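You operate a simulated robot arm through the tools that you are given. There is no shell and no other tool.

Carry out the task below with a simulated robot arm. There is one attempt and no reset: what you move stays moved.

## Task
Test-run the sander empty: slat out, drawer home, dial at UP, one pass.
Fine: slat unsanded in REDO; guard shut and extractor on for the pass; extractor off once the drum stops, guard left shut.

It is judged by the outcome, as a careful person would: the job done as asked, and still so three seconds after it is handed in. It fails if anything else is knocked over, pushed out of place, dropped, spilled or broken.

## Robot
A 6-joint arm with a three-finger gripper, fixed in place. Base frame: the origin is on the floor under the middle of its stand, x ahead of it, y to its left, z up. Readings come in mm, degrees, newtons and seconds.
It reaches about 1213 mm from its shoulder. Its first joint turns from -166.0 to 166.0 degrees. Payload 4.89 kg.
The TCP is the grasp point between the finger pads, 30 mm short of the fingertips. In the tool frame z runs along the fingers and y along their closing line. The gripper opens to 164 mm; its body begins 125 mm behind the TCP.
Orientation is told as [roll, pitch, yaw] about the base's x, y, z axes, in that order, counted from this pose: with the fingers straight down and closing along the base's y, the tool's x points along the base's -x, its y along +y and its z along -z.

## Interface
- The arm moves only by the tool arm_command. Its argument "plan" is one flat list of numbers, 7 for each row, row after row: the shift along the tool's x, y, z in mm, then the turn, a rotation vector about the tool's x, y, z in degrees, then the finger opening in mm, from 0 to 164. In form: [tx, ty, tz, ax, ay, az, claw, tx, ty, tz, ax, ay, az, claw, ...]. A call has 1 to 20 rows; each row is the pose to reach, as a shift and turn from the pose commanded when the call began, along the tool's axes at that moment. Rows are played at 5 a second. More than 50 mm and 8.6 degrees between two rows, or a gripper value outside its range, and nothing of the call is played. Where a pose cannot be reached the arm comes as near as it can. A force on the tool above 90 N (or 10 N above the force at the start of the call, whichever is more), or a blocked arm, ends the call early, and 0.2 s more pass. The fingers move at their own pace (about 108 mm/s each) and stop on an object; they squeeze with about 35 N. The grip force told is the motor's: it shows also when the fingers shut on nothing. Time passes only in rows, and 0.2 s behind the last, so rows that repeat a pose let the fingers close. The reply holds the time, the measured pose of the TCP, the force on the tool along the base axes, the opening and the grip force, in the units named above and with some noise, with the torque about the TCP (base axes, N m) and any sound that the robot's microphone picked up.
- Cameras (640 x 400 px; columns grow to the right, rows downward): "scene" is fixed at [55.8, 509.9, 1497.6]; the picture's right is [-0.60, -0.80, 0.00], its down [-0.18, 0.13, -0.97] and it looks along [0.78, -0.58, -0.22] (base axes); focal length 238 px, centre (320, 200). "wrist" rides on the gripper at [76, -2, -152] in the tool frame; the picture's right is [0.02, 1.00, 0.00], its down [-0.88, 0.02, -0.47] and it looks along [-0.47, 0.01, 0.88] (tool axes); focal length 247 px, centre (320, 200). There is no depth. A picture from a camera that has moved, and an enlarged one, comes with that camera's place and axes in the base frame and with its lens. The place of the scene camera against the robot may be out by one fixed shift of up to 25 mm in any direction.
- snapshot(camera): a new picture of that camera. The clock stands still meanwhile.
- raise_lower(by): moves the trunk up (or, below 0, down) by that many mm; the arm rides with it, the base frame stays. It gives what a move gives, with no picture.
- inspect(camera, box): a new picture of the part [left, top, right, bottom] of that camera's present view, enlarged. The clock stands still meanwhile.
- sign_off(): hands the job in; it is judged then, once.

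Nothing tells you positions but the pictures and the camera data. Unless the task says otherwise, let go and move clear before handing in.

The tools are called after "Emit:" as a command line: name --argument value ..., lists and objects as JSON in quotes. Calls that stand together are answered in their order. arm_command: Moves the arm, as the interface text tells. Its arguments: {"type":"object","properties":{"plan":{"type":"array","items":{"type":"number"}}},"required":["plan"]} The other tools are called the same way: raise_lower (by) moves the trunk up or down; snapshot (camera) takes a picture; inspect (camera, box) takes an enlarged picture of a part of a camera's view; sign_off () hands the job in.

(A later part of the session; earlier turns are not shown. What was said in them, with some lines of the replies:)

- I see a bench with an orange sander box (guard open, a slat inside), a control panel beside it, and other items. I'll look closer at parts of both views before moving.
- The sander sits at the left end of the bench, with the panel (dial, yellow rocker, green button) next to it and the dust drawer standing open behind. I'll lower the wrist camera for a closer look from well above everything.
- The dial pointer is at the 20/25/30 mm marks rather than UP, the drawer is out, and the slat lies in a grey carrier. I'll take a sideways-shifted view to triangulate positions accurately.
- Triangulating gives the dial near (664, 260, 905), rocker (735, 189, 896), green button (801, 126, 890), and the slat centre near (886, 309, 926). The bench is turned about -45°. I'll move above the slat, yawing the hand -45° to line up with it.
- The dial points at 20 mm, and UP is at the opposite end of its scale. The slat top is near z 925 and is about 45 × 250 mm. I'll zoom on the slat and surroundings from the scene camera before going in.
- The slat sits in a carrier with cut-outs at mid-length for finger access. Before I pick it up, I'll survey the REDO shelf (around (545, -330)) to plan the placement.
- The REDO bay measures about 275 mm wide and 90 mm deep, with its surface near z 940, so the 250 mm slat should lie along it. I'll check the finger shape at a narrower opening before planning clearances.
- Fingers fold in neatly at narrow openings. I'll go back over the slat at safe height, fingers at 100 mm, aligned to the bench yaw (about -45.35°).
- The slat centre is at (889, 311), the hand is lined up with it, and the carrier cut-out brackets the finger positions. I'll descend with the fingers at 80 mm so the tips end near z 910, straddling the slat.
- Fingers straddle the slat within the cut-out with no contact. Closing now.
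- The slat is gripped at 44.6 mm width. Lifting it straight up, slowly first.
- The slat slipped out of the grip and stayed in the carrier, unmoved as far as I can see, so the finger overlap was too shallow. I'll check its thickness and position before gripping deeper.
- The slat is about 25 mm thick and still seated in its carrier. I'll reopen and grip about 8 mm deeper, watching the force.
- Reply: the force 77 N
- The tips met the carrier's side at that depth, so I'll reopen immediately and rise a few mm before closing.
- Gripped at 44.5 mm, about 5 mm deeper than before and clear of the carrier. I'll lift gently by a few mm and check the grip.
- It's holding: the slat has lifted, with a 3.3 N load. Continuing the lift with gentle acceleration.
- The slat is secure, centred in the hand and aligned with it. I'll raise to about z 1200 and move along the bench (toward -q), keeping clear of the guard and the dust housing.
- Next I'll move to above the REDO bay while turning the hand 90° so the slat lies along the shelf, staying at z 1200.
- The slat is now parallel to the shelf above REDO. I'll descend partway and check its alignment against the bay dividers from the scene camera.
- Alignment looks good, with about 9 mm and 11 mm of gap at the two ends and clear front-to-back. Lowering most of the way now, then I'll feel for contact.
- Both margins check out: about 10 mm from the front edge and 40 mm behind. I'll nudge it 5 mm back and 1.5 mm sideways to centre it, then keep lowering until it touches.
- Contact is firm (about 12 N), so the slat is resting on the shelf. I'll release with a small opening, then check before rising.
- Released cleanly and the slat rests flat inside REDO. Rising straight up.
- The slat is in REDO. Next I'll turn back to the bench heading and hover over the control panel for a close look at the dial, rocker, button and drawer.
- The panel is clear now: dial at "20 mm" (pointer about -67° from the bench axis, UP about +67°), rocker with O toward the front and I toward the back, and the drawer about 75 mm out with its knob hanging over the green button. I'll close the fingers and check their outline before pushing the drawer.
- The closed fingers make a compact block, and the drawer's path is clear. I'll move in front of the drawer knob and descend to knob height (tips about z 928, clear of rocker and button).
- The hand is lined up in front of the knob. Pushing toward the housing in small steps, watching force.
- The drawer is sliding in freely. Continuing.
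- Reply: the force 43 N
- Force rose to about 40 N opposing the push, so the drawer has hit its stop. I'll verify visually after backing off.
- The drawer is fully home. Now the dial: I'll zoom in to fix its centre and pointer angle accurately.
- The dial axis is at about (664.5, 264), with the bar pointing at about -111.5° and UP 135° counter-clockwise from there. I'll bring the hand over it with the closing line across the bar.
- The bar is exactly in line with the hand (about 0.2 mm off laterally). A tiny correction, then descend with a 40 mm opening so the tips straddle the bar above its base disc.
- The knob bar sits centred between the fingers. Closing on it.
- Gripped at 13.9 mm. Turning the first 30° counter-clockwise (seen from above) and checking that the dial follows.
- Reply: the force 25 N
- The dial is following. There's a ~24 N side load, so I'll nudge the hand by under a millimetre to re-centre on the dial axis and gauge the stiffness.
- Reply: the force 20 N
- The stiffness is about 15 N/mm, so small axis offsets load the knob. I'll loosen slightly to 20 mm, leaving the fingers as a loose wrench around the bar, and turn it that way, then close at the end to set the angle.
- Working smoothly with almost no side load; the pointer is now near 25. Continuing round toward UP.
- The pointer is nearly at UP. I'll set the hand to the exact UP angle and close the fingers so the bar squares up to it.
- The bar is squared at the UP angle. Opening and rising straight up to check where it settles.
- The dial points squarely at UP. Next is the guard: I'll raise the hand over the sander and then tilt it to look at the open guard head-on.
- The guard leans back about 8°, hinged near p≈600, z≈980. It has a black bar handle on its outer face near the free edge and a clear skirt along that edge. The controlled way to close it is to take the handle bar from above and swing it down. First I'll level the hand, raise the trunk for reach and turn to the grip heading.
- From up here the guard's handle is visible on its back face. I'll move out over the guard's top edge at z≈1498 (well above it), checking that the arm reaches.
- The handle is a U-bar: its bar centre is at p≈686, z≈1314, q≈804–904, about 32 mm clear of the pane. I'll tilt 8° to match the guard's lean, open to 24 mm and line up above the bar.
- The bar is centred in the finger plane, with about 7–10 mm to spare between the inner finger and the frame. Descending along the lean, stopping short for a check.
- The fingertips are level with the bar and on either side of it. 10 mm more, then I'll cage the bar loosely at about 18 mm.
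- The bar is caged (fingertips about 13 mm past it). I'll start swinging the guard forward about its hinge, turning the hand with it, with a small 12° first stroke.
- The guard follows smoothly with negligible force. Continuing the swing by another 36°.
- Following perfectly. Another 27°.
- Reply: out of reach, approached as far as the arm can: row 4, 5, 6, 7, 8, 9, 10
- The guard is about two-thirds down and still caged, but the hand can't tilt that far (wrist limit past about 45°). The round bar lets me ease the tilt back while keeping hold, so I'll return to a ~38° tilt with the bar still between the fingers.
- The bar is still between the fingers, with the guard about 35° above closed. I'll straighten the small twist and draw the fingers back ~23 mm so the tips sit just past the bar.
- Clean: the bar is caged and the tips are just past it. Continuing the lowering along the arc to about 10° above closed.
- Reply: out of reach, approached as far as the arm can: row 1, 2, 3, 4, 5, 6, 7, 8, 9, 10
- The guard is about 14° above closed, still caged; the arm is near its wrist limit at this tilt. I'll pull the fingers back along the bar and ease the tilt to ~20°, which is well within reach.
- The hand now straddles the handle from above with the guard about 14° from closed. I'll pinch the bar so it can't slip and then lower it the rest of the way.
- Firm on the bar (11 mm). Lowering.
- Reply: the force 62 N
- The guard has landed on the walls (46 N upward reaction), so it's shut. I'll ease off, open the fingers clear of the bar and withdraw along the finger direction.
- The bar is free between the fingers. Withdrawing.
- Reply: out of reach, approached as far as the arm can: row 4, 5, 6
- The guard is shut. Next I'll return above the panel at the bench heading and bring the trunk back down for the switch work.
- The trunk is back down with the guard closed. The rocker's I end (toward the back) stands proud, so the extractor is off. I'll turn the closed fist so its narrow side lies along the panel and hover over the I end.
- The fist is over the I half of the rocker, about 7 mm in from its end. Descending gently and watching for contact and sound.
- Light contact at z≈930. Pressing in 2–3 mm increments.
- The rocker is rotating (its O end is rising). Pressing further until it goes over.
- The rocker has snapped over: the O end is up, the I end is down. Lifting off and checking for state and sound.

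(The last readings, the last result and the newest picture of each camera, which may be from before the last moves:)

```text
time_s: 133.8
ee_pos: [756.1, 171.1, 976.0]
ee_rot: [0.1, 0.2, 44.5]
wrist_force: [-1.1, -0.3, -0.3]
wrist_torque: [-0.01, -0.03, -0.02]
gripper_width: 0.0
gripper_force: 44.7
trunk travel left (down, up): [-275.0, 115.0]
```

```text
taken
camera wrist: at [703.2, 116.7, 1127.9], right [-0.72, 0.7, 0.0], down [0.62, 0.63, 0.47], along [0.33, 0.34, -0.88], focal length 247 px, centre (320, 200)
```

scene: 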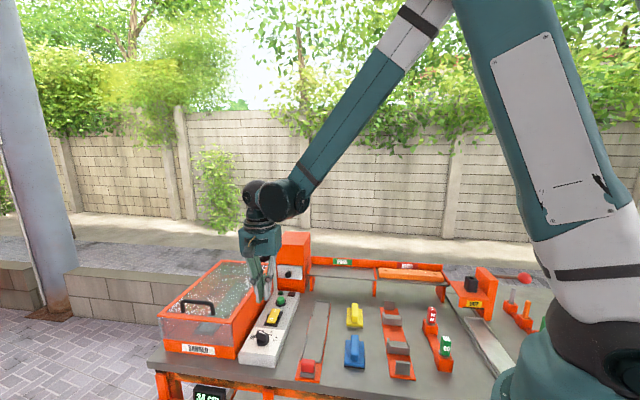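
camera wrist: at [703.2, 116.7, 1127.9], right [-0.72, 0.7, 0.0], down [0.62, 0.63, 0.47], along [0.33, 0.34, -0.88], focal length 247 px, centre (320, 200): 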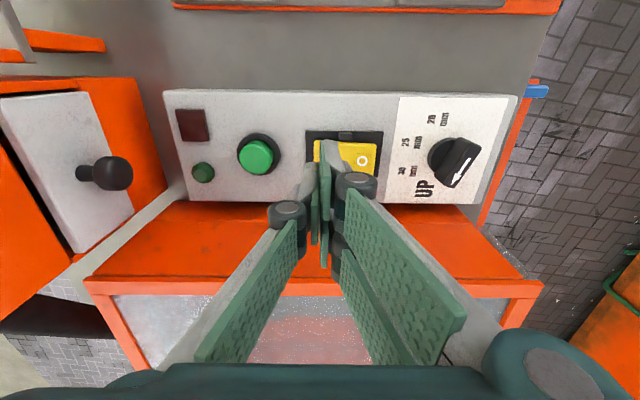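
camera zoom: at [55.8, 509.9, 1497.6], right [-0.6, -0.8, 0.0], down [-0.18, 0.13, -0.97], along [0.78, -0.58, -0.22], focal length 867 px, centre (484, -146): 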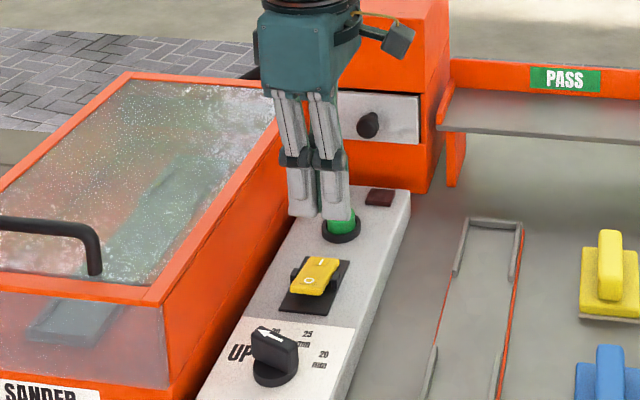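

Emit:
inspect --camera "wrist" --box '[160, 80, 400, 210]'

Emit:
inspect --camera "scene" --box '[255, 275, 315, 345]'

Emit:
inspect --camera "scene" --box '[150, 240, 290, 400]'

```text
2.67 times, centred on (280, 145) of wrist
camera zoom: at [703.2, 116.7, 1127.9], right [-0.72, 0.7, 0.0], down [0.62, 0.63, 0.47], along [0.33, 0.34, -0.88], focal length 659 px, centre (427, 347)
```

zoom: 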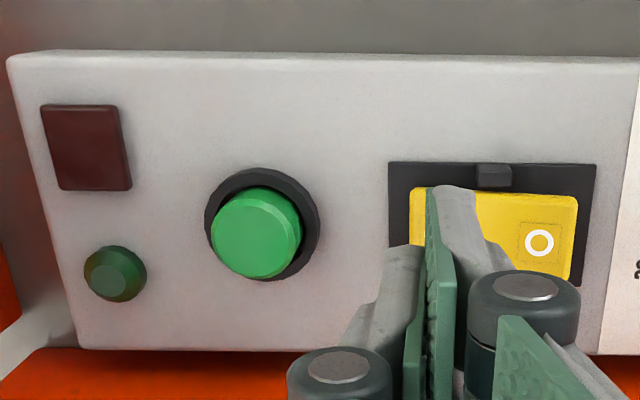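

```text
5.71 times, centred on (285, 310) of scene
camera zoom: at [55.8, 509.9, 1497.6], right [-0.6, -0.8, 0.0], down [-0.18, 0.13, -0.97], along [0.78, -0.58, -0.22], focal length 1363 px, centre (520, -429)
```

zoom: 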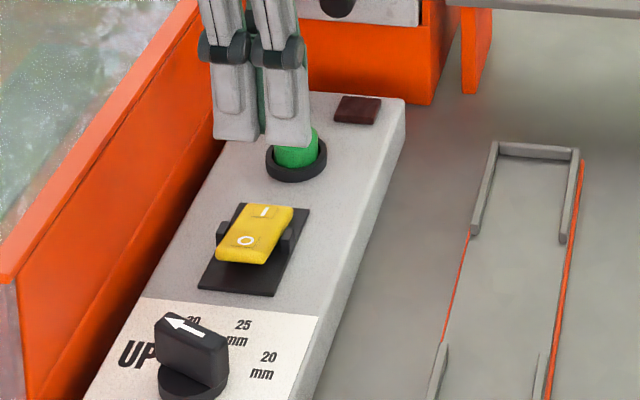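

```text
2.50 times, centred on (220, 320) of scene
camera zoom: at [55.8, 509.9, 1497.6], right [-0.6, -0.8, 0.0], down [-0.18, 0.13, -0.97], along [0.78, -0.58, -0.22], focal length 596 px, centre (570, -100)
```

zoom: 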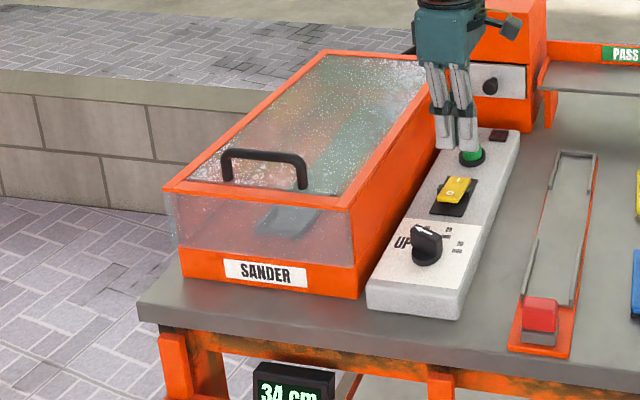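

The extractor rocker is at I, the guard is shut, the drawer home, the dial at UP and the bed empty. I'll move over the green start button (about 64 mm further back).

Emit:
arm_command --plan '[-0.6, -22, 0, 0, 0, 0, 0, -1.3, -44, 0, 0, 0, 0, 0, -1.9, -64, 0, 0, 0, 0, 0, -1.9, -64, 12, 0, 0, 0, 0, -1.9, -64, 24, 0, 0, 0, 0, -1.9, -64, 32, 0, 0, 0, 0, -1.9, -64, 32, 0, 0, 0, 0]'

Emit:
inspect --camera "wrist" --box '[260, 110, 400, 220]'

Emit:
inspect --camera "scene" --box '[255, 265, 315, 335]'

```text
time_s: 135.4
ee_pos: [803.6, 127.2, 942.5]
ee_rot: [0.0, 0.3, 44.5]
wrist_force: [0.2, 0.2, -0.6]
wrist_torque: [-0.04, 0.05, 0.03]
gripper_width: 0.1
gripper_force: 44.7
trunk travel left (down, up): [-275.0, 115.0]
```

```text
3.64 times, centred on (330, 165) of wrist
camera zoom: at [750.6, 72.3, 1095.1], right [-0.72, 0.7, 0.0], down [0.62, 0.63, 0.47], along [0.33, 0.34, -0.88], focal length 898 px, centre (284, 327)
```

zoom: 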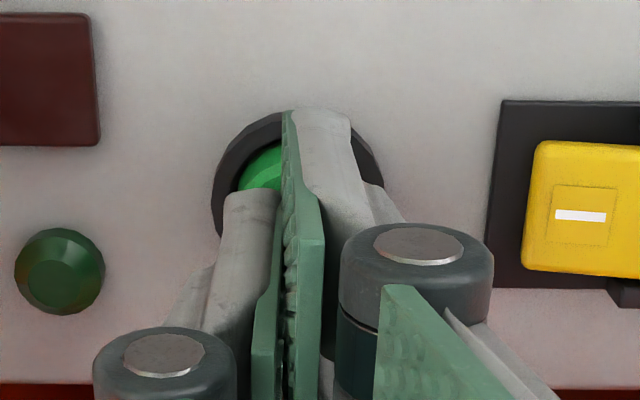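

```text
5.71 times, centred on (285, 300) of scene
camera zoom: at [55.8, 509.9, 1497.6], right [-0.6, -0.8, 0.0], down [-0.18, 0.13, -0.97], along [0.78, -0.58, -0.22], focal length 1363 px, centre (520, -371)
```

zoom: 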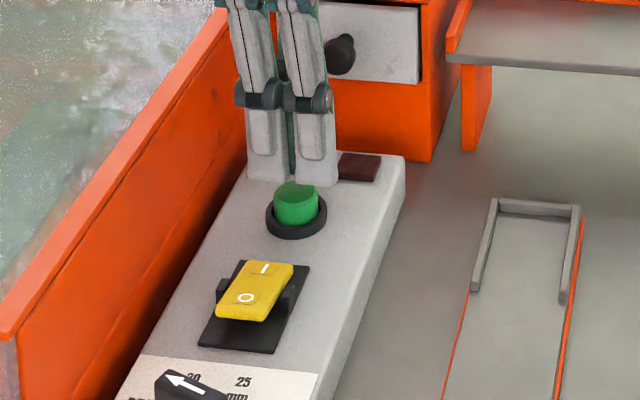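

A ~3 mm correction to centre on the cap, then I'll lower to contact.

Emit:
arm_command --plan '[1.5, 3, 0, 0, 0, 0, 0, 1.5, 3, 4, 0, 0, 0, 0, 1.5, 3, 8, 0, 0, 0, 0, 1.5, 3, 8, 0, 0, 0, 0]'

Emit:
inspect --camera "scene" --box '[265, 275, 305, 315]'

```text
time_s: 136.4
ee_pos: [800.5, 127.0, 935.9]
ee_rot: [-0.1, 0.3, 44.5]
wrist_force: [0.3, 0.1, 0.3]
wrist_torque: [0.0, 0.0, 0.01]
gripper_width: 0.1
gripper_force: 45.1
trunk travel left (down, up): [-275.0, 115.0]
```

```text
10.00 times, centred on (285, 295) of scene
camera zoom: at [55.8, 509.9, 1497.6], right [-0.6, -0.8, 0.0], down [-0.18, 0.13, -0.97], along [0.78, -0.58, -0.22], focal length 2386 px, centre (670, -750)
```

zoom: 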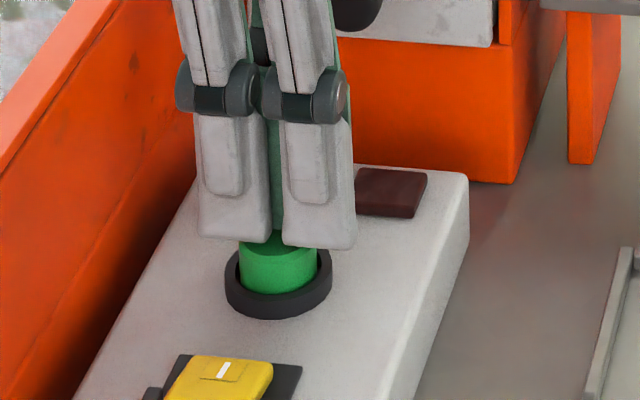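

Emit:
arm_command --plan '[0, 0, 2, 0, 0, 0, 0, 0, 0, 4, 0, 0, 0, 0, 0, 0, 4, 0, 0, 0, 0]'

```text
time_s: 137.2
ee_pos: [798.7, 127.8, 931.2]
ee_rot: [0.0, 0.3, 44.5]
wrist_force: [0.3, -0.5, 1.2]
wrist_torque: [-0.06, -0.01, -0.01]
gripper_width: 0.1
gripper_force: 45.0
trunk travel left (down, up): [-275.0, 115.0]
```

Emit:
arm_command --plan '[0, 0, 1.5, 0, 0, 0, 0, 0, 0, 3, 0, 0, 0, 0, 0, 0, 3, 0, 0, 0, 0]'

```text
time_s: 138.0
ee_pos: [797.7, 128.5, 929.8]
ee_rot: [-0.1, 0.3, 44.5]
wrist_force: [0.1, -1.5, 1.7]
wrist_torque: [-0.02, -0.05, 0.01]
gripper_width: 5.8
gripper_force: 45.1
trunk travel left (down, up): [-275.0, 115.0]
heard: click
```

A click was heard. I'll lift straight off now, then look and listen.

Emit:
arm_command --plan '[0, 0, -8, 0, 0, 0, 5, 0, 0, -30, 0, 0, 0, 5, 0, 0, -60, 0, 0, 0, 5]'

Emit:
inspect --camera "scene" --box '[150, 240, 320, 400]'

Emit:
inspect --camera "wrist" --box '[160, 60, 440, 240]'

```text
time_s: 138.8
ee_pos: [799.5, 127.8, 990.4]
ee_rot: [0.0, 0.2, 44.5]
wrist_force: [1.2, 0.2, -1.8]
wrist_torque: [-0.02, 0.11, 0.0]
gripper_width: 4.9
gripper_force: 0.0
trunk travel left (down, up): [-275.0, 115.0]
```

```text
2.50 times, centred on (235, 320) of scene
camera zoom: at [55.8, 509.9, 1497.6], right [-0.6, -0.8, 0.0], down [-0.18, 0.13, -0.97], along [0.78, -0.58, -0.22], focal length 596 px, centre (532, -100)
```

zoom: 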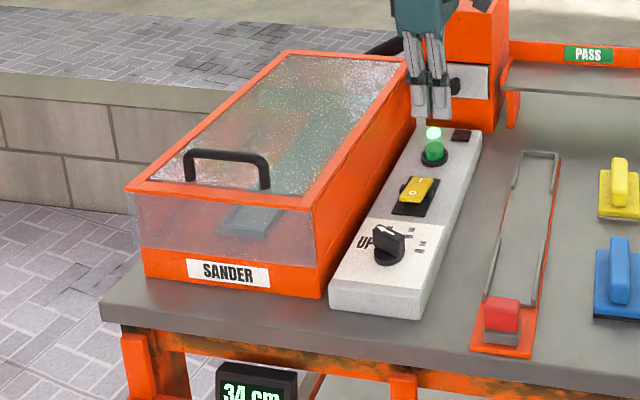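

```text
2.22 times, centred on (300, 150) of wrist
camera zoom: at [747.5, 73.0, 1141.6], right [-0.72, 0.7, 0.0], down [0.62, 0.63, 0.47], along [0.33, 0.34, -0.88], focal length 549 px, centre (364, 311)
```

zoom: 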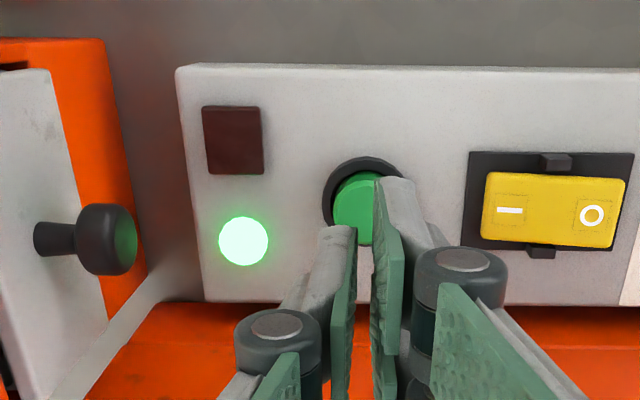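

The green lamp is lit, so the pass is running. While it runs I'll hover over the rocker's O end (not touching) and watch the lamp.

Emit:
arm_command --plan '[0, 28, 0, 0, 0, 0, 3, 0, 56, 0, 0, 0, 0, 1, 0, 84, 0, 0, 0, 0, 0, 0, 111, 0, 0, 0, 0, 0, 0, 111, 0, 0, 0, 0, 0]'

Emit:
inspect --camera "scene" --box '[150, 240, 320, 400]'

Emit:
snapshot --camera "wrist"

```text
time_s: 140.0
ee_pos: [721.2, 208.3, 988.5]
ee_rot: [0.0, 0.3, 44.5]
wrist_force: [-0.2, 0.4, -0.2]
wrist_torque: [-0.05, -0.02, 0.01]
gripper_width: 0.2
gripper_force: 34.9
trunk travel left (down, up): [-275.0, 115.0]
```

```text
2.50 times, centred on (235, 320) of scene
camera zoom: at [55.8, 509.9, 1497.6], right [-0.6, -0.8, 0.0], down [-0.18, 0.13, -0.97], along [0.78, -0.58, -0.22], focal length 596 px, centre (532, -100)
```

zoom: 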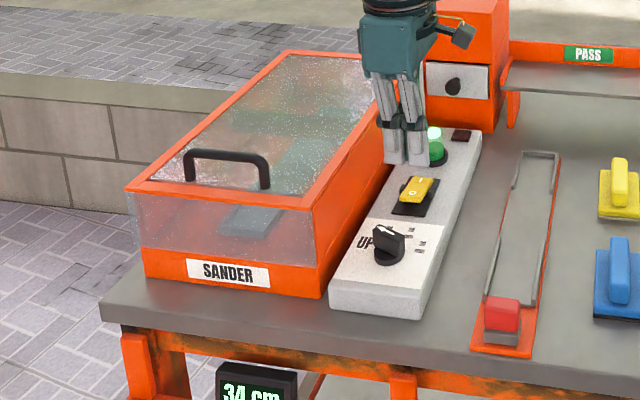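

```text
taken
camera wrist: at [668.1, 152.7, 1140.1], right [-0.72, 0.7, 0.0], down [0.62, 0.63, 0.47], along [0.33, 0.34, -0.88], focal length 247 px, centre (320, 200)
```

wrist: 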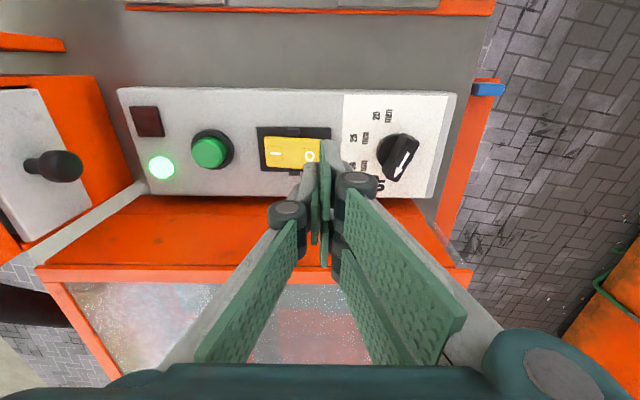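

The lamp is still on. Waiting in place.

Emit:
arm_command --plan '[0, 0, 0, 0, 0, 0, 0, 0, 0, 0, 0, 0, 0, 0, 0, 0, 0, 0, 0, 0, 0, 0, 0, 0, 0, 0, 0, 0, 0, 0, 0, 0, 0, 0, 0, 0, 0, 0, 0, 0, 0, 0, 0, 0, 0, 0, 0, 0, 0, 0, 0, 0, 0, 0, 0, 0]'

Emit:
inspect --camera "wrist" --box '[100, 70, 460, 220]'

Emit:
inspect --camera "scene" --box '[160, 240, 320, 340]'

```text
time_s: 141.8
ee_pos: [721.6, 207.5, 988.4]
ee_rot: [0.0, 0.3, 44.4]
wrist_force: [-0.1, 0.0, 0.3]
wrist_torque: [-0.02, 0.0, -0.04]
gripper_width: 0.0
gripper_force: 35.1
trunk travel left (down, up): [-275.0, 115.0]
```

```text
1.78 times, centred on (280, 145) of wrist
camera zoom: at [668.6, 152.2, 1140.0], right [-0.72, 0.7, 0.0], down [0.62, 0.63, 0.47], along [0.33, 0.34, -0.88], focal length 439 px, centre (391, 298)
```

zoom: 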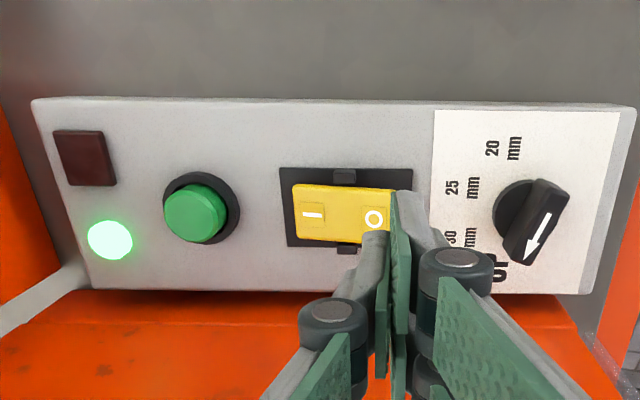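

```text
4.00 times, centred on (240, 290) of scene
camera zoom: at [55.8, 509.9, 1497.6], right [-0.6, -0.8, 0.0], down [-0.18, 0.13, -0.97], along [0.78, -0.58, -0.22], focal length 954 px, centre (640, -160)
```

zoom: 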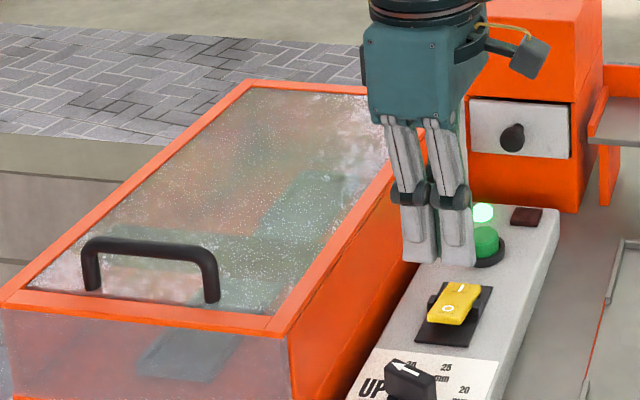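

Emit:
arm_command --plan '[0, 0, 0, 0, 0, 0, 0, 0, 0, 0, 0, 0, 0, 0, 0, 0, 0, 0, 0, 0, 0, 0, 0, 0, 0, 0, 0, 0, 0, 0, 0, 0, 0, 0, 0, 0, 0, 0, 0, 0, 0, 0, 0, 0, 0, 0, 0, 0, 0, 0, 0, 0, 0, 0, 0, 0, 0, 0, 0, 0, 0, 0, 0, 0, 0, 0, 0, 0, 0, 0]'

Emit:
inspect --camera "wrist" --box '[100, 70, 460, 220]'

```text
time_s: 144.0
ee_pos: [722.6, 206.6, 987.5]
ee_rot: [0.0, 0.2, 44.5]
wrist_force: [-0.5, 0.8, -0.4]
wrist_torque: [-0.01, 0.01, -0.01]
gripper_width: 0.1
gripper_force: 35.8
trunk travel left (down, up): [-275.0, 115.0]
```

```text
1.78 times, centred on (280, 145) of wrist
camera zoom: at [668.6, 152.3, 1140.0], right [-0.72, 0.7, 0.0], down [0.62, 0.63, 0.47], along [0.33, 0.34, -0.88], focal length 439 px, centre (391, 298)
```

zoom: 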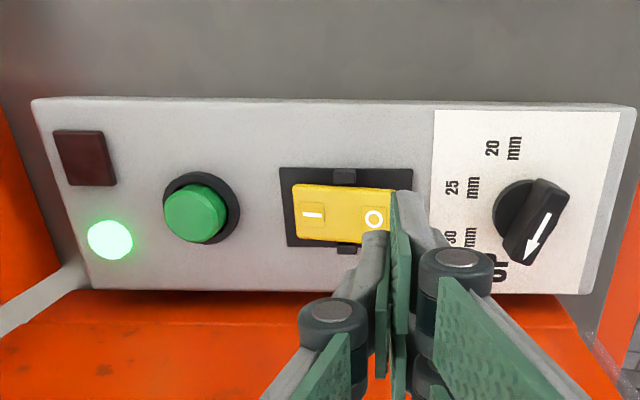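

Emit:
arm_command --plan '[0, 0, 0, 0, 0, 0, 0, 0, 0, 0, 0, 0, 0, 0, 0, 0, 0, 0, 0, 0, 0, 0, 0, 0, 0, 0, 0, 0, 0, 0, 0, 0, 0, 0, 0, 0, 0, 0, 0, 0, 0, 0, 0, 0, 0, 0, 0, 0, 0, 0, 0, 0, 0, 0, 0, 0, 0, 0, 0, 0, 0, 0, 0, 0, 0, 0, 0, 0, 0, 0]'

Emit:
inspect --camera "wrist" --box '[100, 70, 460, 220]'

Emit:
inspect --camera "scene" --box '[160, 240, 320, 340]'

```text
time_s: 146.2
ee_pos: [723.3, 206.3, 988.8]
ee_rot: [0.0, 0.2, 44.5]
wrist_force: [0.5, -0.4, 0.0]
wrist_torque: [0.0, 0.0, 0.01]
gripper_width: 0.0
gripper_force: 35.1
trunk travel left (down, up): [-275.0, 115.0]
```

```text
1.78 times, centred on (280, 145) of wrist
camera zoom: at [668.6, 152.3, 1140.0], right [-0.72, 0.7, 0.0], down [0.62, 0.63, 0.47], along [0.33, 0.34, -0.88], focal length 439 px, centre (391, 298)
```

zoom: 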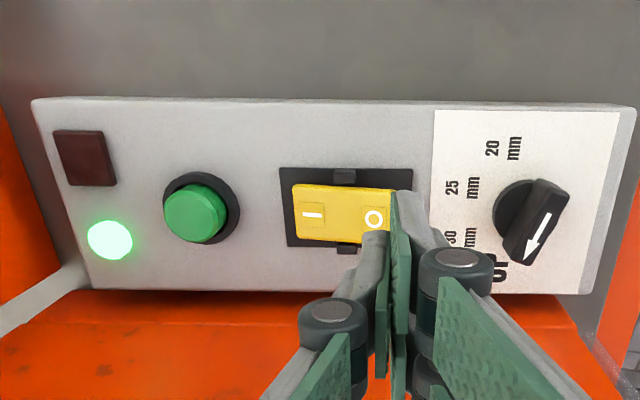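

```text
4.00 times, centred on (240, 290) of scene
camera zoom: at [55.8, 509.9, 1497.6], right [-0.6, -0.8, 0.0], down [-0.18, 0.13, -0.97], along [0.78, -0.58, -0.22], focal length 954 px, centre (640, -160)
```

zoom: 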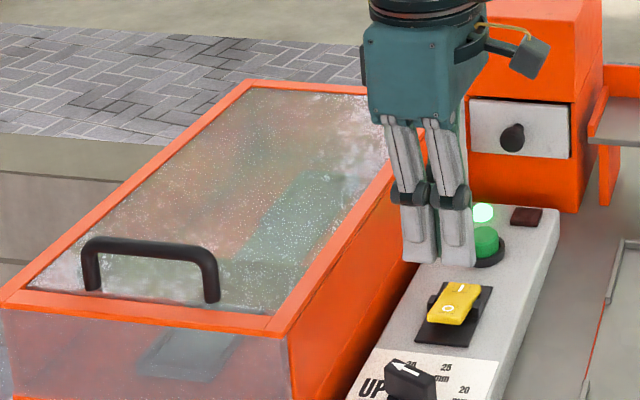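

Emit:
inspect --camera "scene" --box '[160, 255, 280, 360]'

Emit:
arm_command --plan '[0, 0, 0, 0, 0, 0, 0, 0, 0, 0, 0, 0, 0, 0, 0, 0, 0, 0, 0, 0, 0, 0, 0, 0, 0, 0, 0, 0, 0, 0, 0, 0, 0, 0, 0]'

Emit:
inspect --camera "scene" --box '[160, 255, 280, 360]'

Emit:
inspect --camera "wrist" --box '[100, 70, 460, 220]'

```text
3.81 times, centred on (220, 308) of scene
camera zoom: at [55.8, 509.9, 1497.6], right [-0.6, -0.8, 0.0], down [-0.18, 0.13, -0.97], along [0.78, -0.58, -0.22], focal length 909 px, centre (701, -210)
```

zoom: 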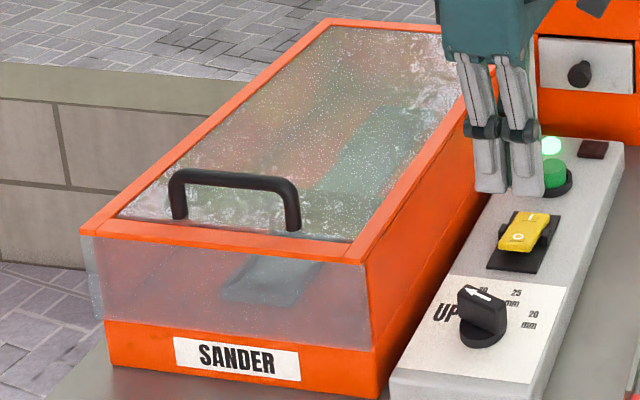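

```text
time_s: 147.4
ee_pos: [721.7, 206.7, 988.1]
ee_rot: [0.0, 0.3, 44.5]
wrist_force: [-0.5, 0.2, 0.5]
wrist_torque: [-0.03, 0.04, -0.03]
gripper_width: 0.3
gripper_force: 35.0
trunk travel left (down, up): [-275.0, 115.0]
```

```text
3.81 times, centred on (220, 308) of scene
camera zoom: at [55.8, 509.9, 1497.6], right [-0.6, -0.8, 0.0], down [-0.18, 0.13, -0.97], along [0.78, -0.58, -0.22], focal length 909 px, centre (701, -210)
```

zoom: 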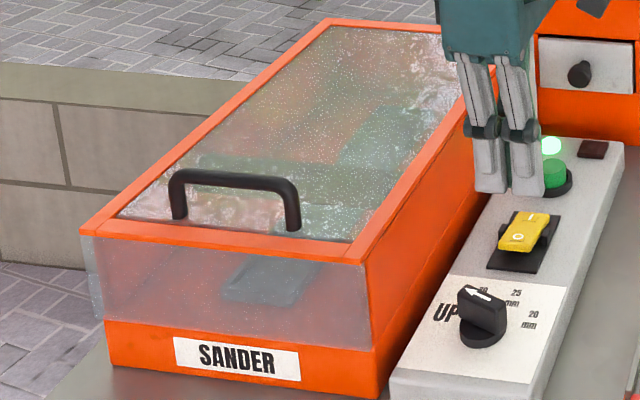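

```text
1.78 times, centred on (280, 145) of wrist
camera zoom: at [668.6, 152.3, 1140.0], right [-0.72, 0.7, 0.0], down [0.62, 0.63, 0.47], along [0.33, 0.34, -0.88], focal length 439 px, centre (391, 298)
```

zoom: 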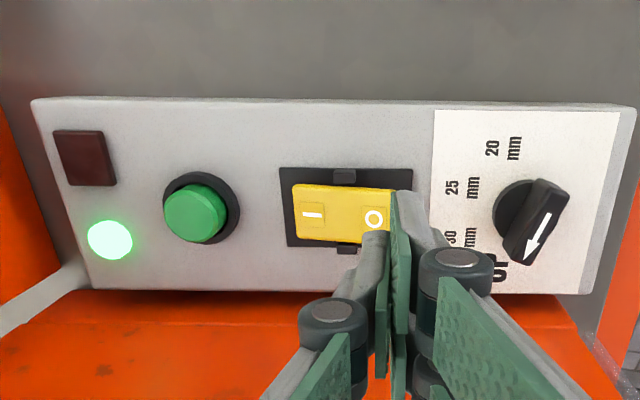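

The drum is visibly travelling along the bed inside the guard. Still waiting.

Emit:
arm_command --plan '[0, 0, 0, 0, 0, 0, 0, 0, 0, 0, 0, 0, 0, 0, 0, 0, 0, 0, 0, 0, 0, 0, 0, 0, 0, 0, 0, 0, 0, 0, 0, 0, 0, 0, 0, 0, 0, 0, 0, 0, 0, 0, 0, 0, 0, 0, 0, 0, 0, 0, 0, 0, 0, 0, 0, 0, 0, 0, 0, 0, 0, 0, 0, 0, 0, 0, 0, 0, 0, 0]'

Emit:
inspect --camera "scene" --box '[160, 255, 310, 360]'

Emit:
arm_command --plan '[0, 0, 0, 0, 0, 0, 0, 0, 0, 0, 0, 0, 0, 0, 0, 0, 0, 0, 0, 0, 0, 0, 0, 0, 0, 0, 0, 0, 0, 0, 0, 0, 0, 0, 0, 0, 0, 0, 0, 0, 0, 0, 0, 0, 0, 0, 0, 0, 0, 0, 0, 0, 0, 0, 0, 0, 0, 0, 0, 0, 0, 0, 0, 0, 0, 0, 0, 0, 0, 0]'

Emit:
inspect --camera "scene" --box '[160, 255, 310, 360]'

Emit:
inspect --camera "wrist" --box '[100, 70, 460, 220]'

```text
time_s: 149.6
ee_pos: [721.9, 207.4, 988.1]
ee_rot: [0.0, 0.3, 44.5]
wrist_force: [0.6, -0.4, -0.4]
wrist_torque: [0.03, 0.02, 0.02]
gripper_width: 0.2
gripper_force: 35.1
trunk travel left (down, up): [-275.0, 115.0]
```

```text
3.81 times, centred on (235, 308) of scene
camera zoom: at [55.8, 509.9, 1497.6], right [-0.6, -0.8, 0.0], down [-0.18, 0.13, -0.97], along [0.78, -0.58, -0.22], focal length 909 px, centre (644, -210)
```

zoom: 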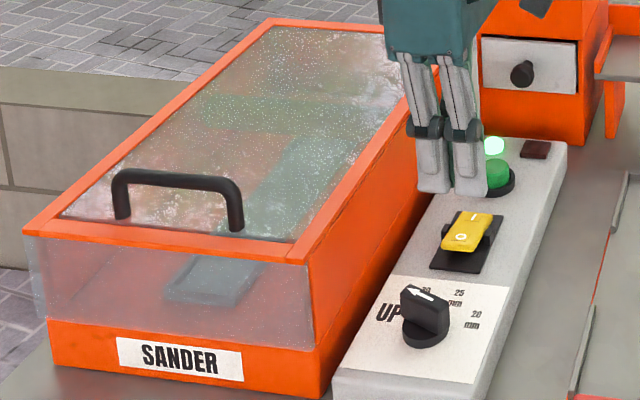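

```text
time_s: 151.8
ee_pos: [722.3, 207.6, 988.3]
ee_rot: [0.0, 0.3, 44.4]
wrist_force: [0.5, -0.3, 0.7]
wrist_torque: [-0.01, 0.02, 0.02]
gripper_width: 0.0
gripper_force: 35.2
trunk travel left (down, up): [-275.0, 115.0]
```

```text
3.81 times, centred on (235, 308) of scene
camera zoom: at [55.8, 509.9, 1497.6], right [-0.6, -0.8, 0.0], down [-0.18, 0.13, -0.97], along [0.78, -0.58, -0.22], focal length 909 px, centre (644, -210)
```

zoom: 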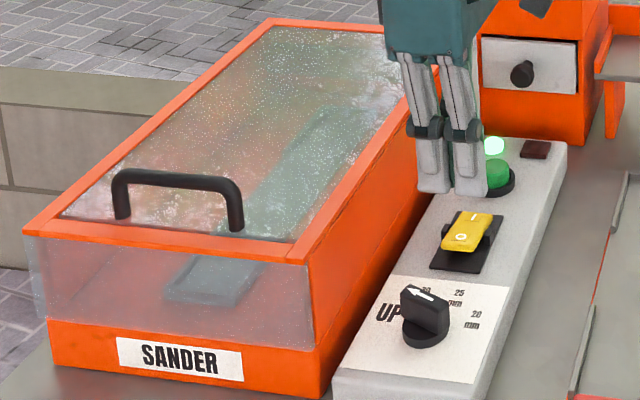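

```text
1.78 times, centred on (280, 145) of wrist
camera zoom: at [668.6, 152.3, 1140.0], right [-0.72, 0.7, 0.0], down [0.62, 0.63, 0.47], along [0.33, 0.34, -0.88], focal length 439 px, centre (391, 298)
```

zoom: 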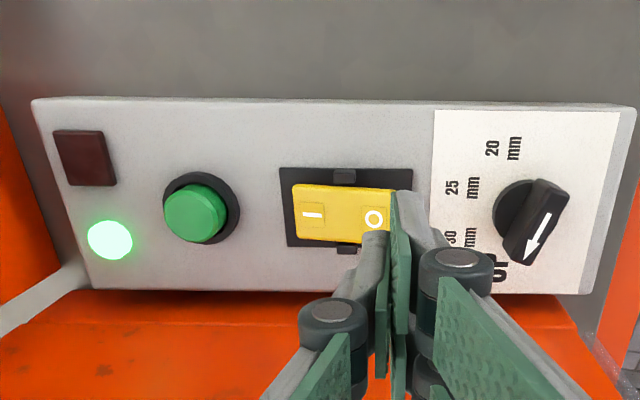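

The drum has returned to the back; the lamp is still lit. Waiting for it to finish.

Emit:
arm_command --plan '[0, 0, 0, 0, 0, 0, 0, 0, 0, 0, 0, 0, 0, 0, 0, 0, 0, 0, 0, 0, 0, 0, 0, 0, 0, 0, 0, 0, 0, 0, 0, 0, 0, 0, 0, 0, 0, 0, 0, 0, 0, 0, 0, 0, 0, 0, 0, 0, 0, 0, 0, 0, 0, 0, 0, 0, 0, 0, 0, 0, 0, 0, 0, 0, 0, 0, 0, 0, 0, 0]'

Emit:
inspect --camera "scene" --box '[160, 255, 310, 360]'

Emit:
inspect --camera "wrist" --box '[100, 70, 460, 220]'

```text
time_s: 154.0
ee_pos: [721.5, 206.2, 988.6]
ee_rot: [0.1, 0.4, 44.5]
wrist_force: [0.7, 0.1, -0.2]
wrist_torque: [0.01, -0.01, -0.01]
gripper_width: 0.3
gripper_force: 35.4
trunk travel left (down, up): [-275.0, 115.0]
```

```text
3.81 times, centred on (235, 308) of scene
camera zoom: at [55.8, 509.9, 1497.6], right [-0.6, -0.8, 0.0], down [-0.18, 0.13, -0.97], along [0.78, -0.58, -0.22], focal length 909 px, centre (644, -210)
```

zoom: 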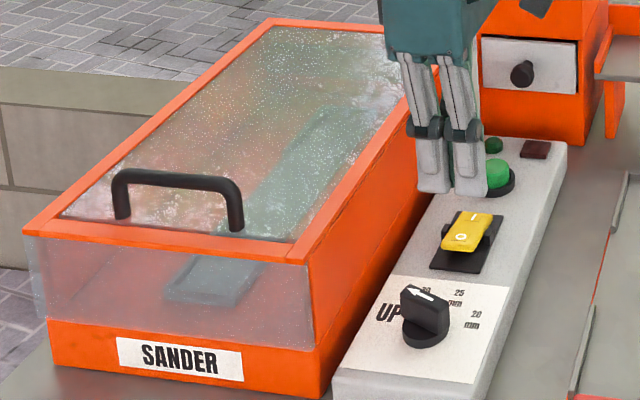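

```text
1.78 times, centred on (280, 145) of wrist
camera zoom: at [668.6, 152.3, 1140.0], right [-0.72, 0.7, 0.0], down [0.62, 0.63, 0.47], along [0.33, 0.34, -0.88], focal length 439 px, centre (391, 298)
```

zoom: 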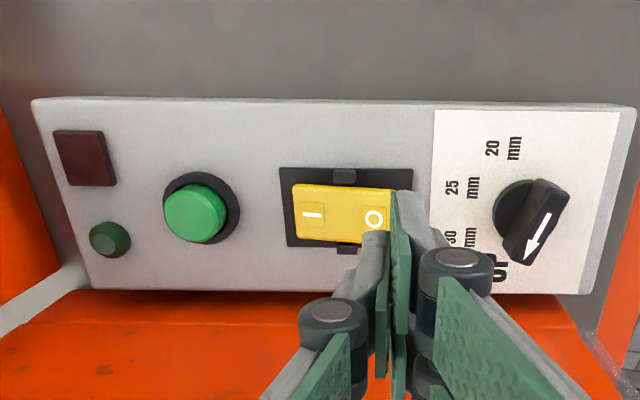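

The lamp has gone out and the drum is parked at the back, so the pass is done. I'll wait a further 2 s for the drum to be fully still, then confirm.

Emit:
arm_command --plan '[0, 0, 0, 0, 0, 0, 0, 0, 0, 0, 0, 0, 0, 0, 0, 0, 0, 0, 0, 0, 0, 0, 0, 0, 0, 0, 0, 0, 0, 0, 0, 0, 0, 0, 0, 0, 0, 0, 0, 0, 0, 0, 0, 0, 0, 0, 0, 0, 0, 0, 0, 0, 0, 0, 0, 0, 0, 0, 0, 0, 0, 0, 0, 0, 0, 0, 0, 0, 0, 0]'

Emit:
inspect --camera "scene" --box '[160, 255, 310, 360]'

```text
time_s: 156.2
ee_pos: [721.6, 207.1, 988.3]
ee_rot: [0.0, 0.3, 44.6]
wrist_force: [-0.4, -0.4, -0.1]
wrist_torque: [-0.01, 0.0, 0.03]
gripper_width: 0.0
gripper_force: 35.0
trunk travel left (down, up): [-275.0, 115.0]
```

```text
3.81 times, centred on (235, 308) of scene
camera zoom: at [55.8, 509.9, 1497.6], right [-0.6, -0.8, 0.0], down [-0.18, 0.13, -0.97], along [0.78, -0.58, -0.22], focal length 909 px, centre (644, -210)
```

zoom: 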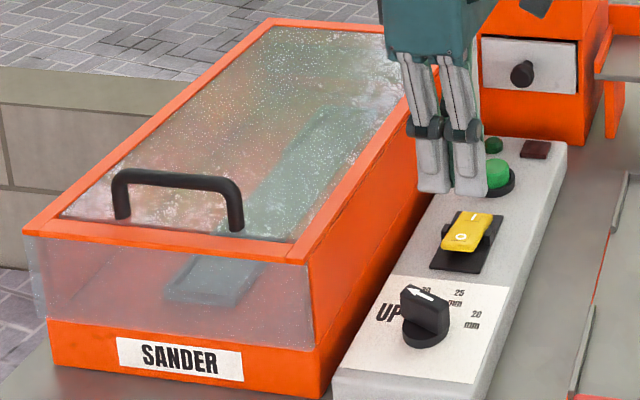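

The drum is still and the lamp is off. Now pressing the rocker's O end to switch the extractor off: I'll descend to near contact first.

Emit:
arm_command --plan '[0, 0, 15, 0, 0, 0, 0, 0, 0, 30, 0, 0, 0, 0, 0, 0, 42, 0, 0, 0, 0, 0, 0, 50, 0, 0, 0, 0, 0, 0, 50, 0, 0, 0, 0]'

Emit:
inspect --camera "wrist" --box '[260, 110, 400, 210]'

Emit:
inspect --camera "scene" --box '[245, 285, 305, 345]'

```text
time_s: 157.4
ee_pos: [720.2, 205.4, 939.6]
ee_rot: [0.0, 0.2, 44.5]
wrist_force: [0.4, 0.3, 0.1]
wrist_torque: [0.01, 0.01, 0.02]
gripper_width: 0.0
gripper_force: 35.0
trunk travel left (down, up): [-275.0, 115.0]
```

```text
4.00 times, centred on (330, 160) of wrist
camera zoom: at [668.0, 151.5, 1091.2], right [-0.72, 0.7, 0.0], down [0.62, 0.63, 0.47], along [0.33, 0.34, -0.88], focal length 988 px, centre (280, 360)
```

zoom: 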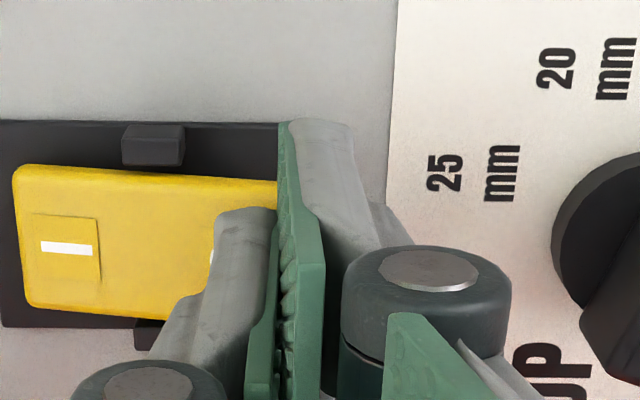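

```text
6.67 times, centred on (275, 315) of scene
camera zoom: at [55.8, 509.9, 1497.6], right [-0.6, -0.8, 0.0], down [-0.18, 0.13, -0.97], along [0.78, -0.58, -0.22], focal length 1590 px, centre (620, -567)
```

zoom: 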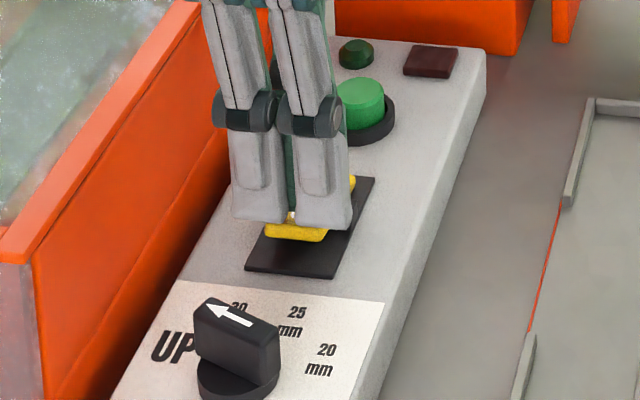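

Emit:
arm_command --plan '[0, 0, 2, 0, 0, 0, 0, 0, 0, 4, 0, 0, 0, 0, 0, 0, 6, 0, 0, 0, 0, 0, 0, 8, 0, 0, 0, 0, 0, 0, 8, 0, 0, 0, 0]'

```text
time_s: 158.6
ee_pos: [720.8, 205.9, 931.7]
ee_rot: [0.1, 0.3, 44.5]
wrist_force: [0.3, 0.2, 1.4]
wrist_torque: [-0.01, -0.02, -0.02]
gripper_width: 0.2
gripper_force: 34.8
trunk travel left (down, up): [-275.0, 115.0]
```

Emit:
arm_command --plan '[0, 0, 1.5, 0, 0, 0, 0, 0, 0, 3, 0, 0, 0, 0, 0, 0, 4.5, 0, 0, 0, 0, 0, 0, 4.5, 0, 0, 0, 0]'

Emit:
inspect --camera "wrist" --box '[260, 110, 400, 210]'

```text
time_s: 159.6
ee_pos: [721.0, 208.1, 925.6]
ee_rot: [0.0, 0.3, 44.5]
wrist_force: [-0.7, -0.6, 0.3]
wrist_torque: [0.01, -0.02, -0.01]
gripper_width: 0.0
gripper_force: 35.2
trunk travel left (down, up): [-275.0, 115.0]
```

```text
4.00 times, centred on (330, 160) of wrist
camera zoom: at [667.8, 152.2, 1077.9], right [-0.72, 0.7, 0.0], down [0.62, 0.63, 0.47], along [0.33, 0.34, -0.88], focal length 988 px, centre (280, 360)
```

zoom: 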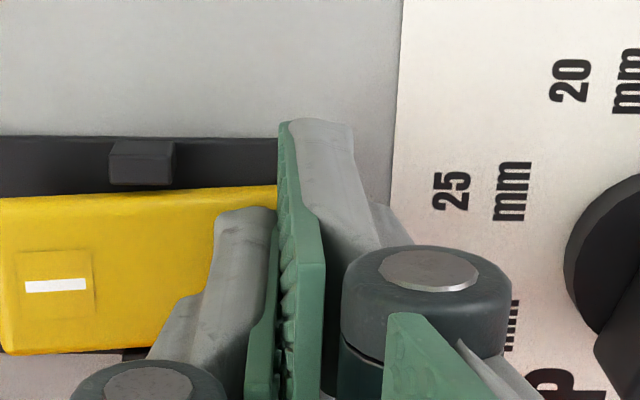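

The rocker flipped back (I end raised). Lifting clear and checking everything.

Emit:
arm_command --plan '[0, 0, -10, 0, 0, 0, 0, 0, 0, -35, 0, 0, 0, 0, 0, 0, -75, 0, 0, 0, 0, 0, 0, -115, 0, 0, 0, 0, 0, 0, -155, 0, 0, 0, 0, 0, 0, -195, 0, 0, 0, 0, 40, 0, -215, 0, 0, 0, 0, 80, 0, -230, 0, 0, 0, 0, 120, 0, -240, 0, 0, 0, 0, 160, 0, -240, 0, 0, 0, 0, 160, 0, -240, 0, 0, 0, 0]'

Emit:
snapshot --camera "scene"

Emit:
inspect --camera "scene" --box '[150, 245, 320, 365]'

Emit:
inspect --camera "scene" --box '[250, 275, 310, 345]'

Emit:
inspect --camera "scene" --box '[300, 240, 480, 320]'

Emit:
snapshot --camera "wrist"

```text
time_s: 162.0
ee_pos: [605.7, 94.9, 1167.8]
ee_rot: [0.0, 0.2, 44.5]
wrist_force: [-0.4, -0.8, -0.1]
wrist_torque: [0.02, -0.12, 0.01]
gripper_width: 0.1
gripper_force: 35.2
trunk travel left (down, up): [-275.0, 115.0]
```

```text
taken
```

scene: 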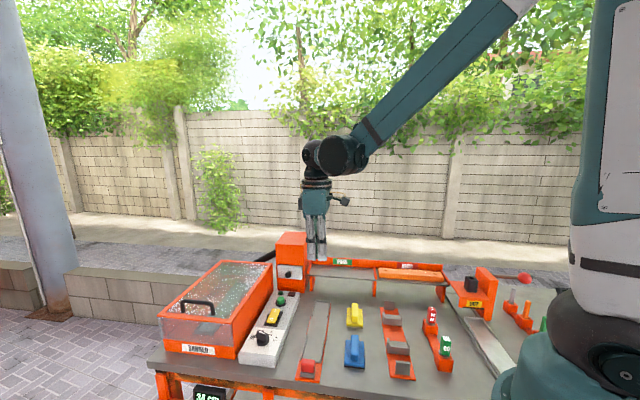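

```text
3.33 times, centred on (235, 305) of scene
camera zoom: at [55.8, 509.9, 1497.6], right [-0.6, -0.8, 0.0], down [-0.18, 0.13, -0.97], along [0.78, -0.58, -0.22], focal length 795 px, centre (603, -150)
```

zoom: 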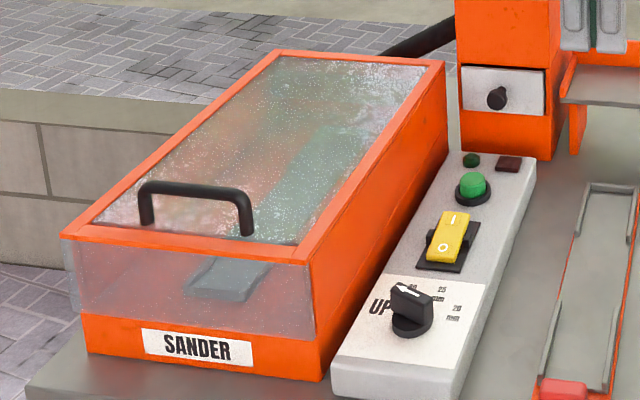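

```text
5.71 times, centred on (280, 310) of scene
camera zoom: at [55.8, 509.9, 1497.6], right [-0.6, -0.8, 0.0], down [-0.18, 0.13, -0.97], along [0.78, -0.58, -0.22], focal length 1363 px, centre (549, -429)
```

zoom: 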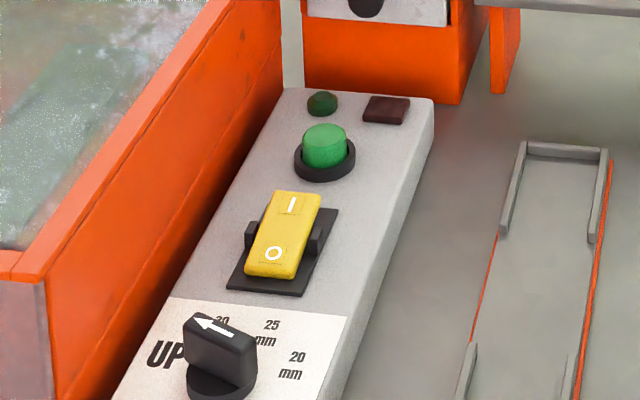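

```text
3.56 times, centred on (390, 280) of scene
camera zoom: at [55.8, 509.9, 1497.6], right [-0.6, -0.8, 0.0], down [-0.18, 0.13, -0.97], along [0.78, -0.58, -0.22], focal length 848 px, centre (71, -84)
```

zoom: 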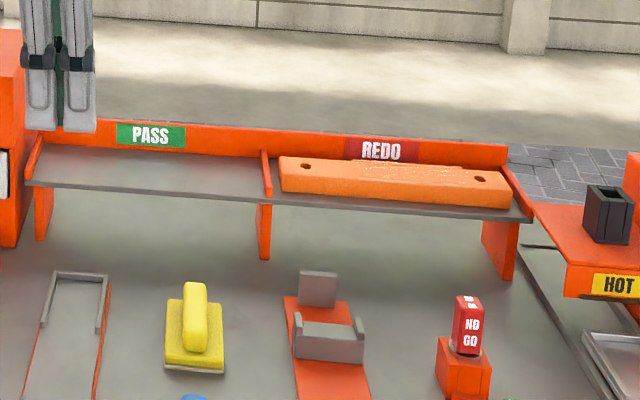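

```text
taken
camera wrist: at [551.9, 39.4, 1319.7], right [-0.72, 0.7, 0.0], down [0.62, 0.63, 0.47], along [0.33, 0.34, -0.88], focal length 247 px, centre (320, 200)
```

wrist: 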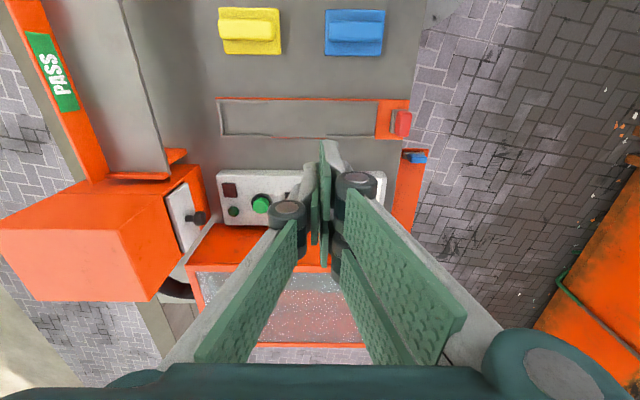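

Everything checks out: the slat lies unsanded in REDO, the drawer is home, the dial is at UP, the guard is shut, the one pass is complete with its lamp out, and the extractor rocker is back at O. The arm is clear of the bench, so I'm handing in.

Emit:
sign_off

```text
The job is handed in.
```

The sander test run is done and handed in. It ran one empty pass with the guard shut and the extractor on.

- **Slat:** It's out of the sander and lying unsanded in the REDO bay. My first grip slipped, but the slat stayed in its carrier and wasn't dropped.
- **Drawer:** It's pushed fully home against its stop.
- **Dial:** It's turned from 20 mm to UP.
- **Pass:** I pressed the green button once, and the lamp stayed lit while the drum travelled out and back. I waited for the lamp to go out and the drum to be still before doing anything else.
- **Extractor:** I took the yellow I/O rocker to be the extractor switch; nothing on the panel names it and I heard no hum. It was at I for the whole pass and is now back at O.
- **Guard:** It's closed and left shut.

The arm is clear of the bench, and in the final pictures nothing else had been knocked over or moved.
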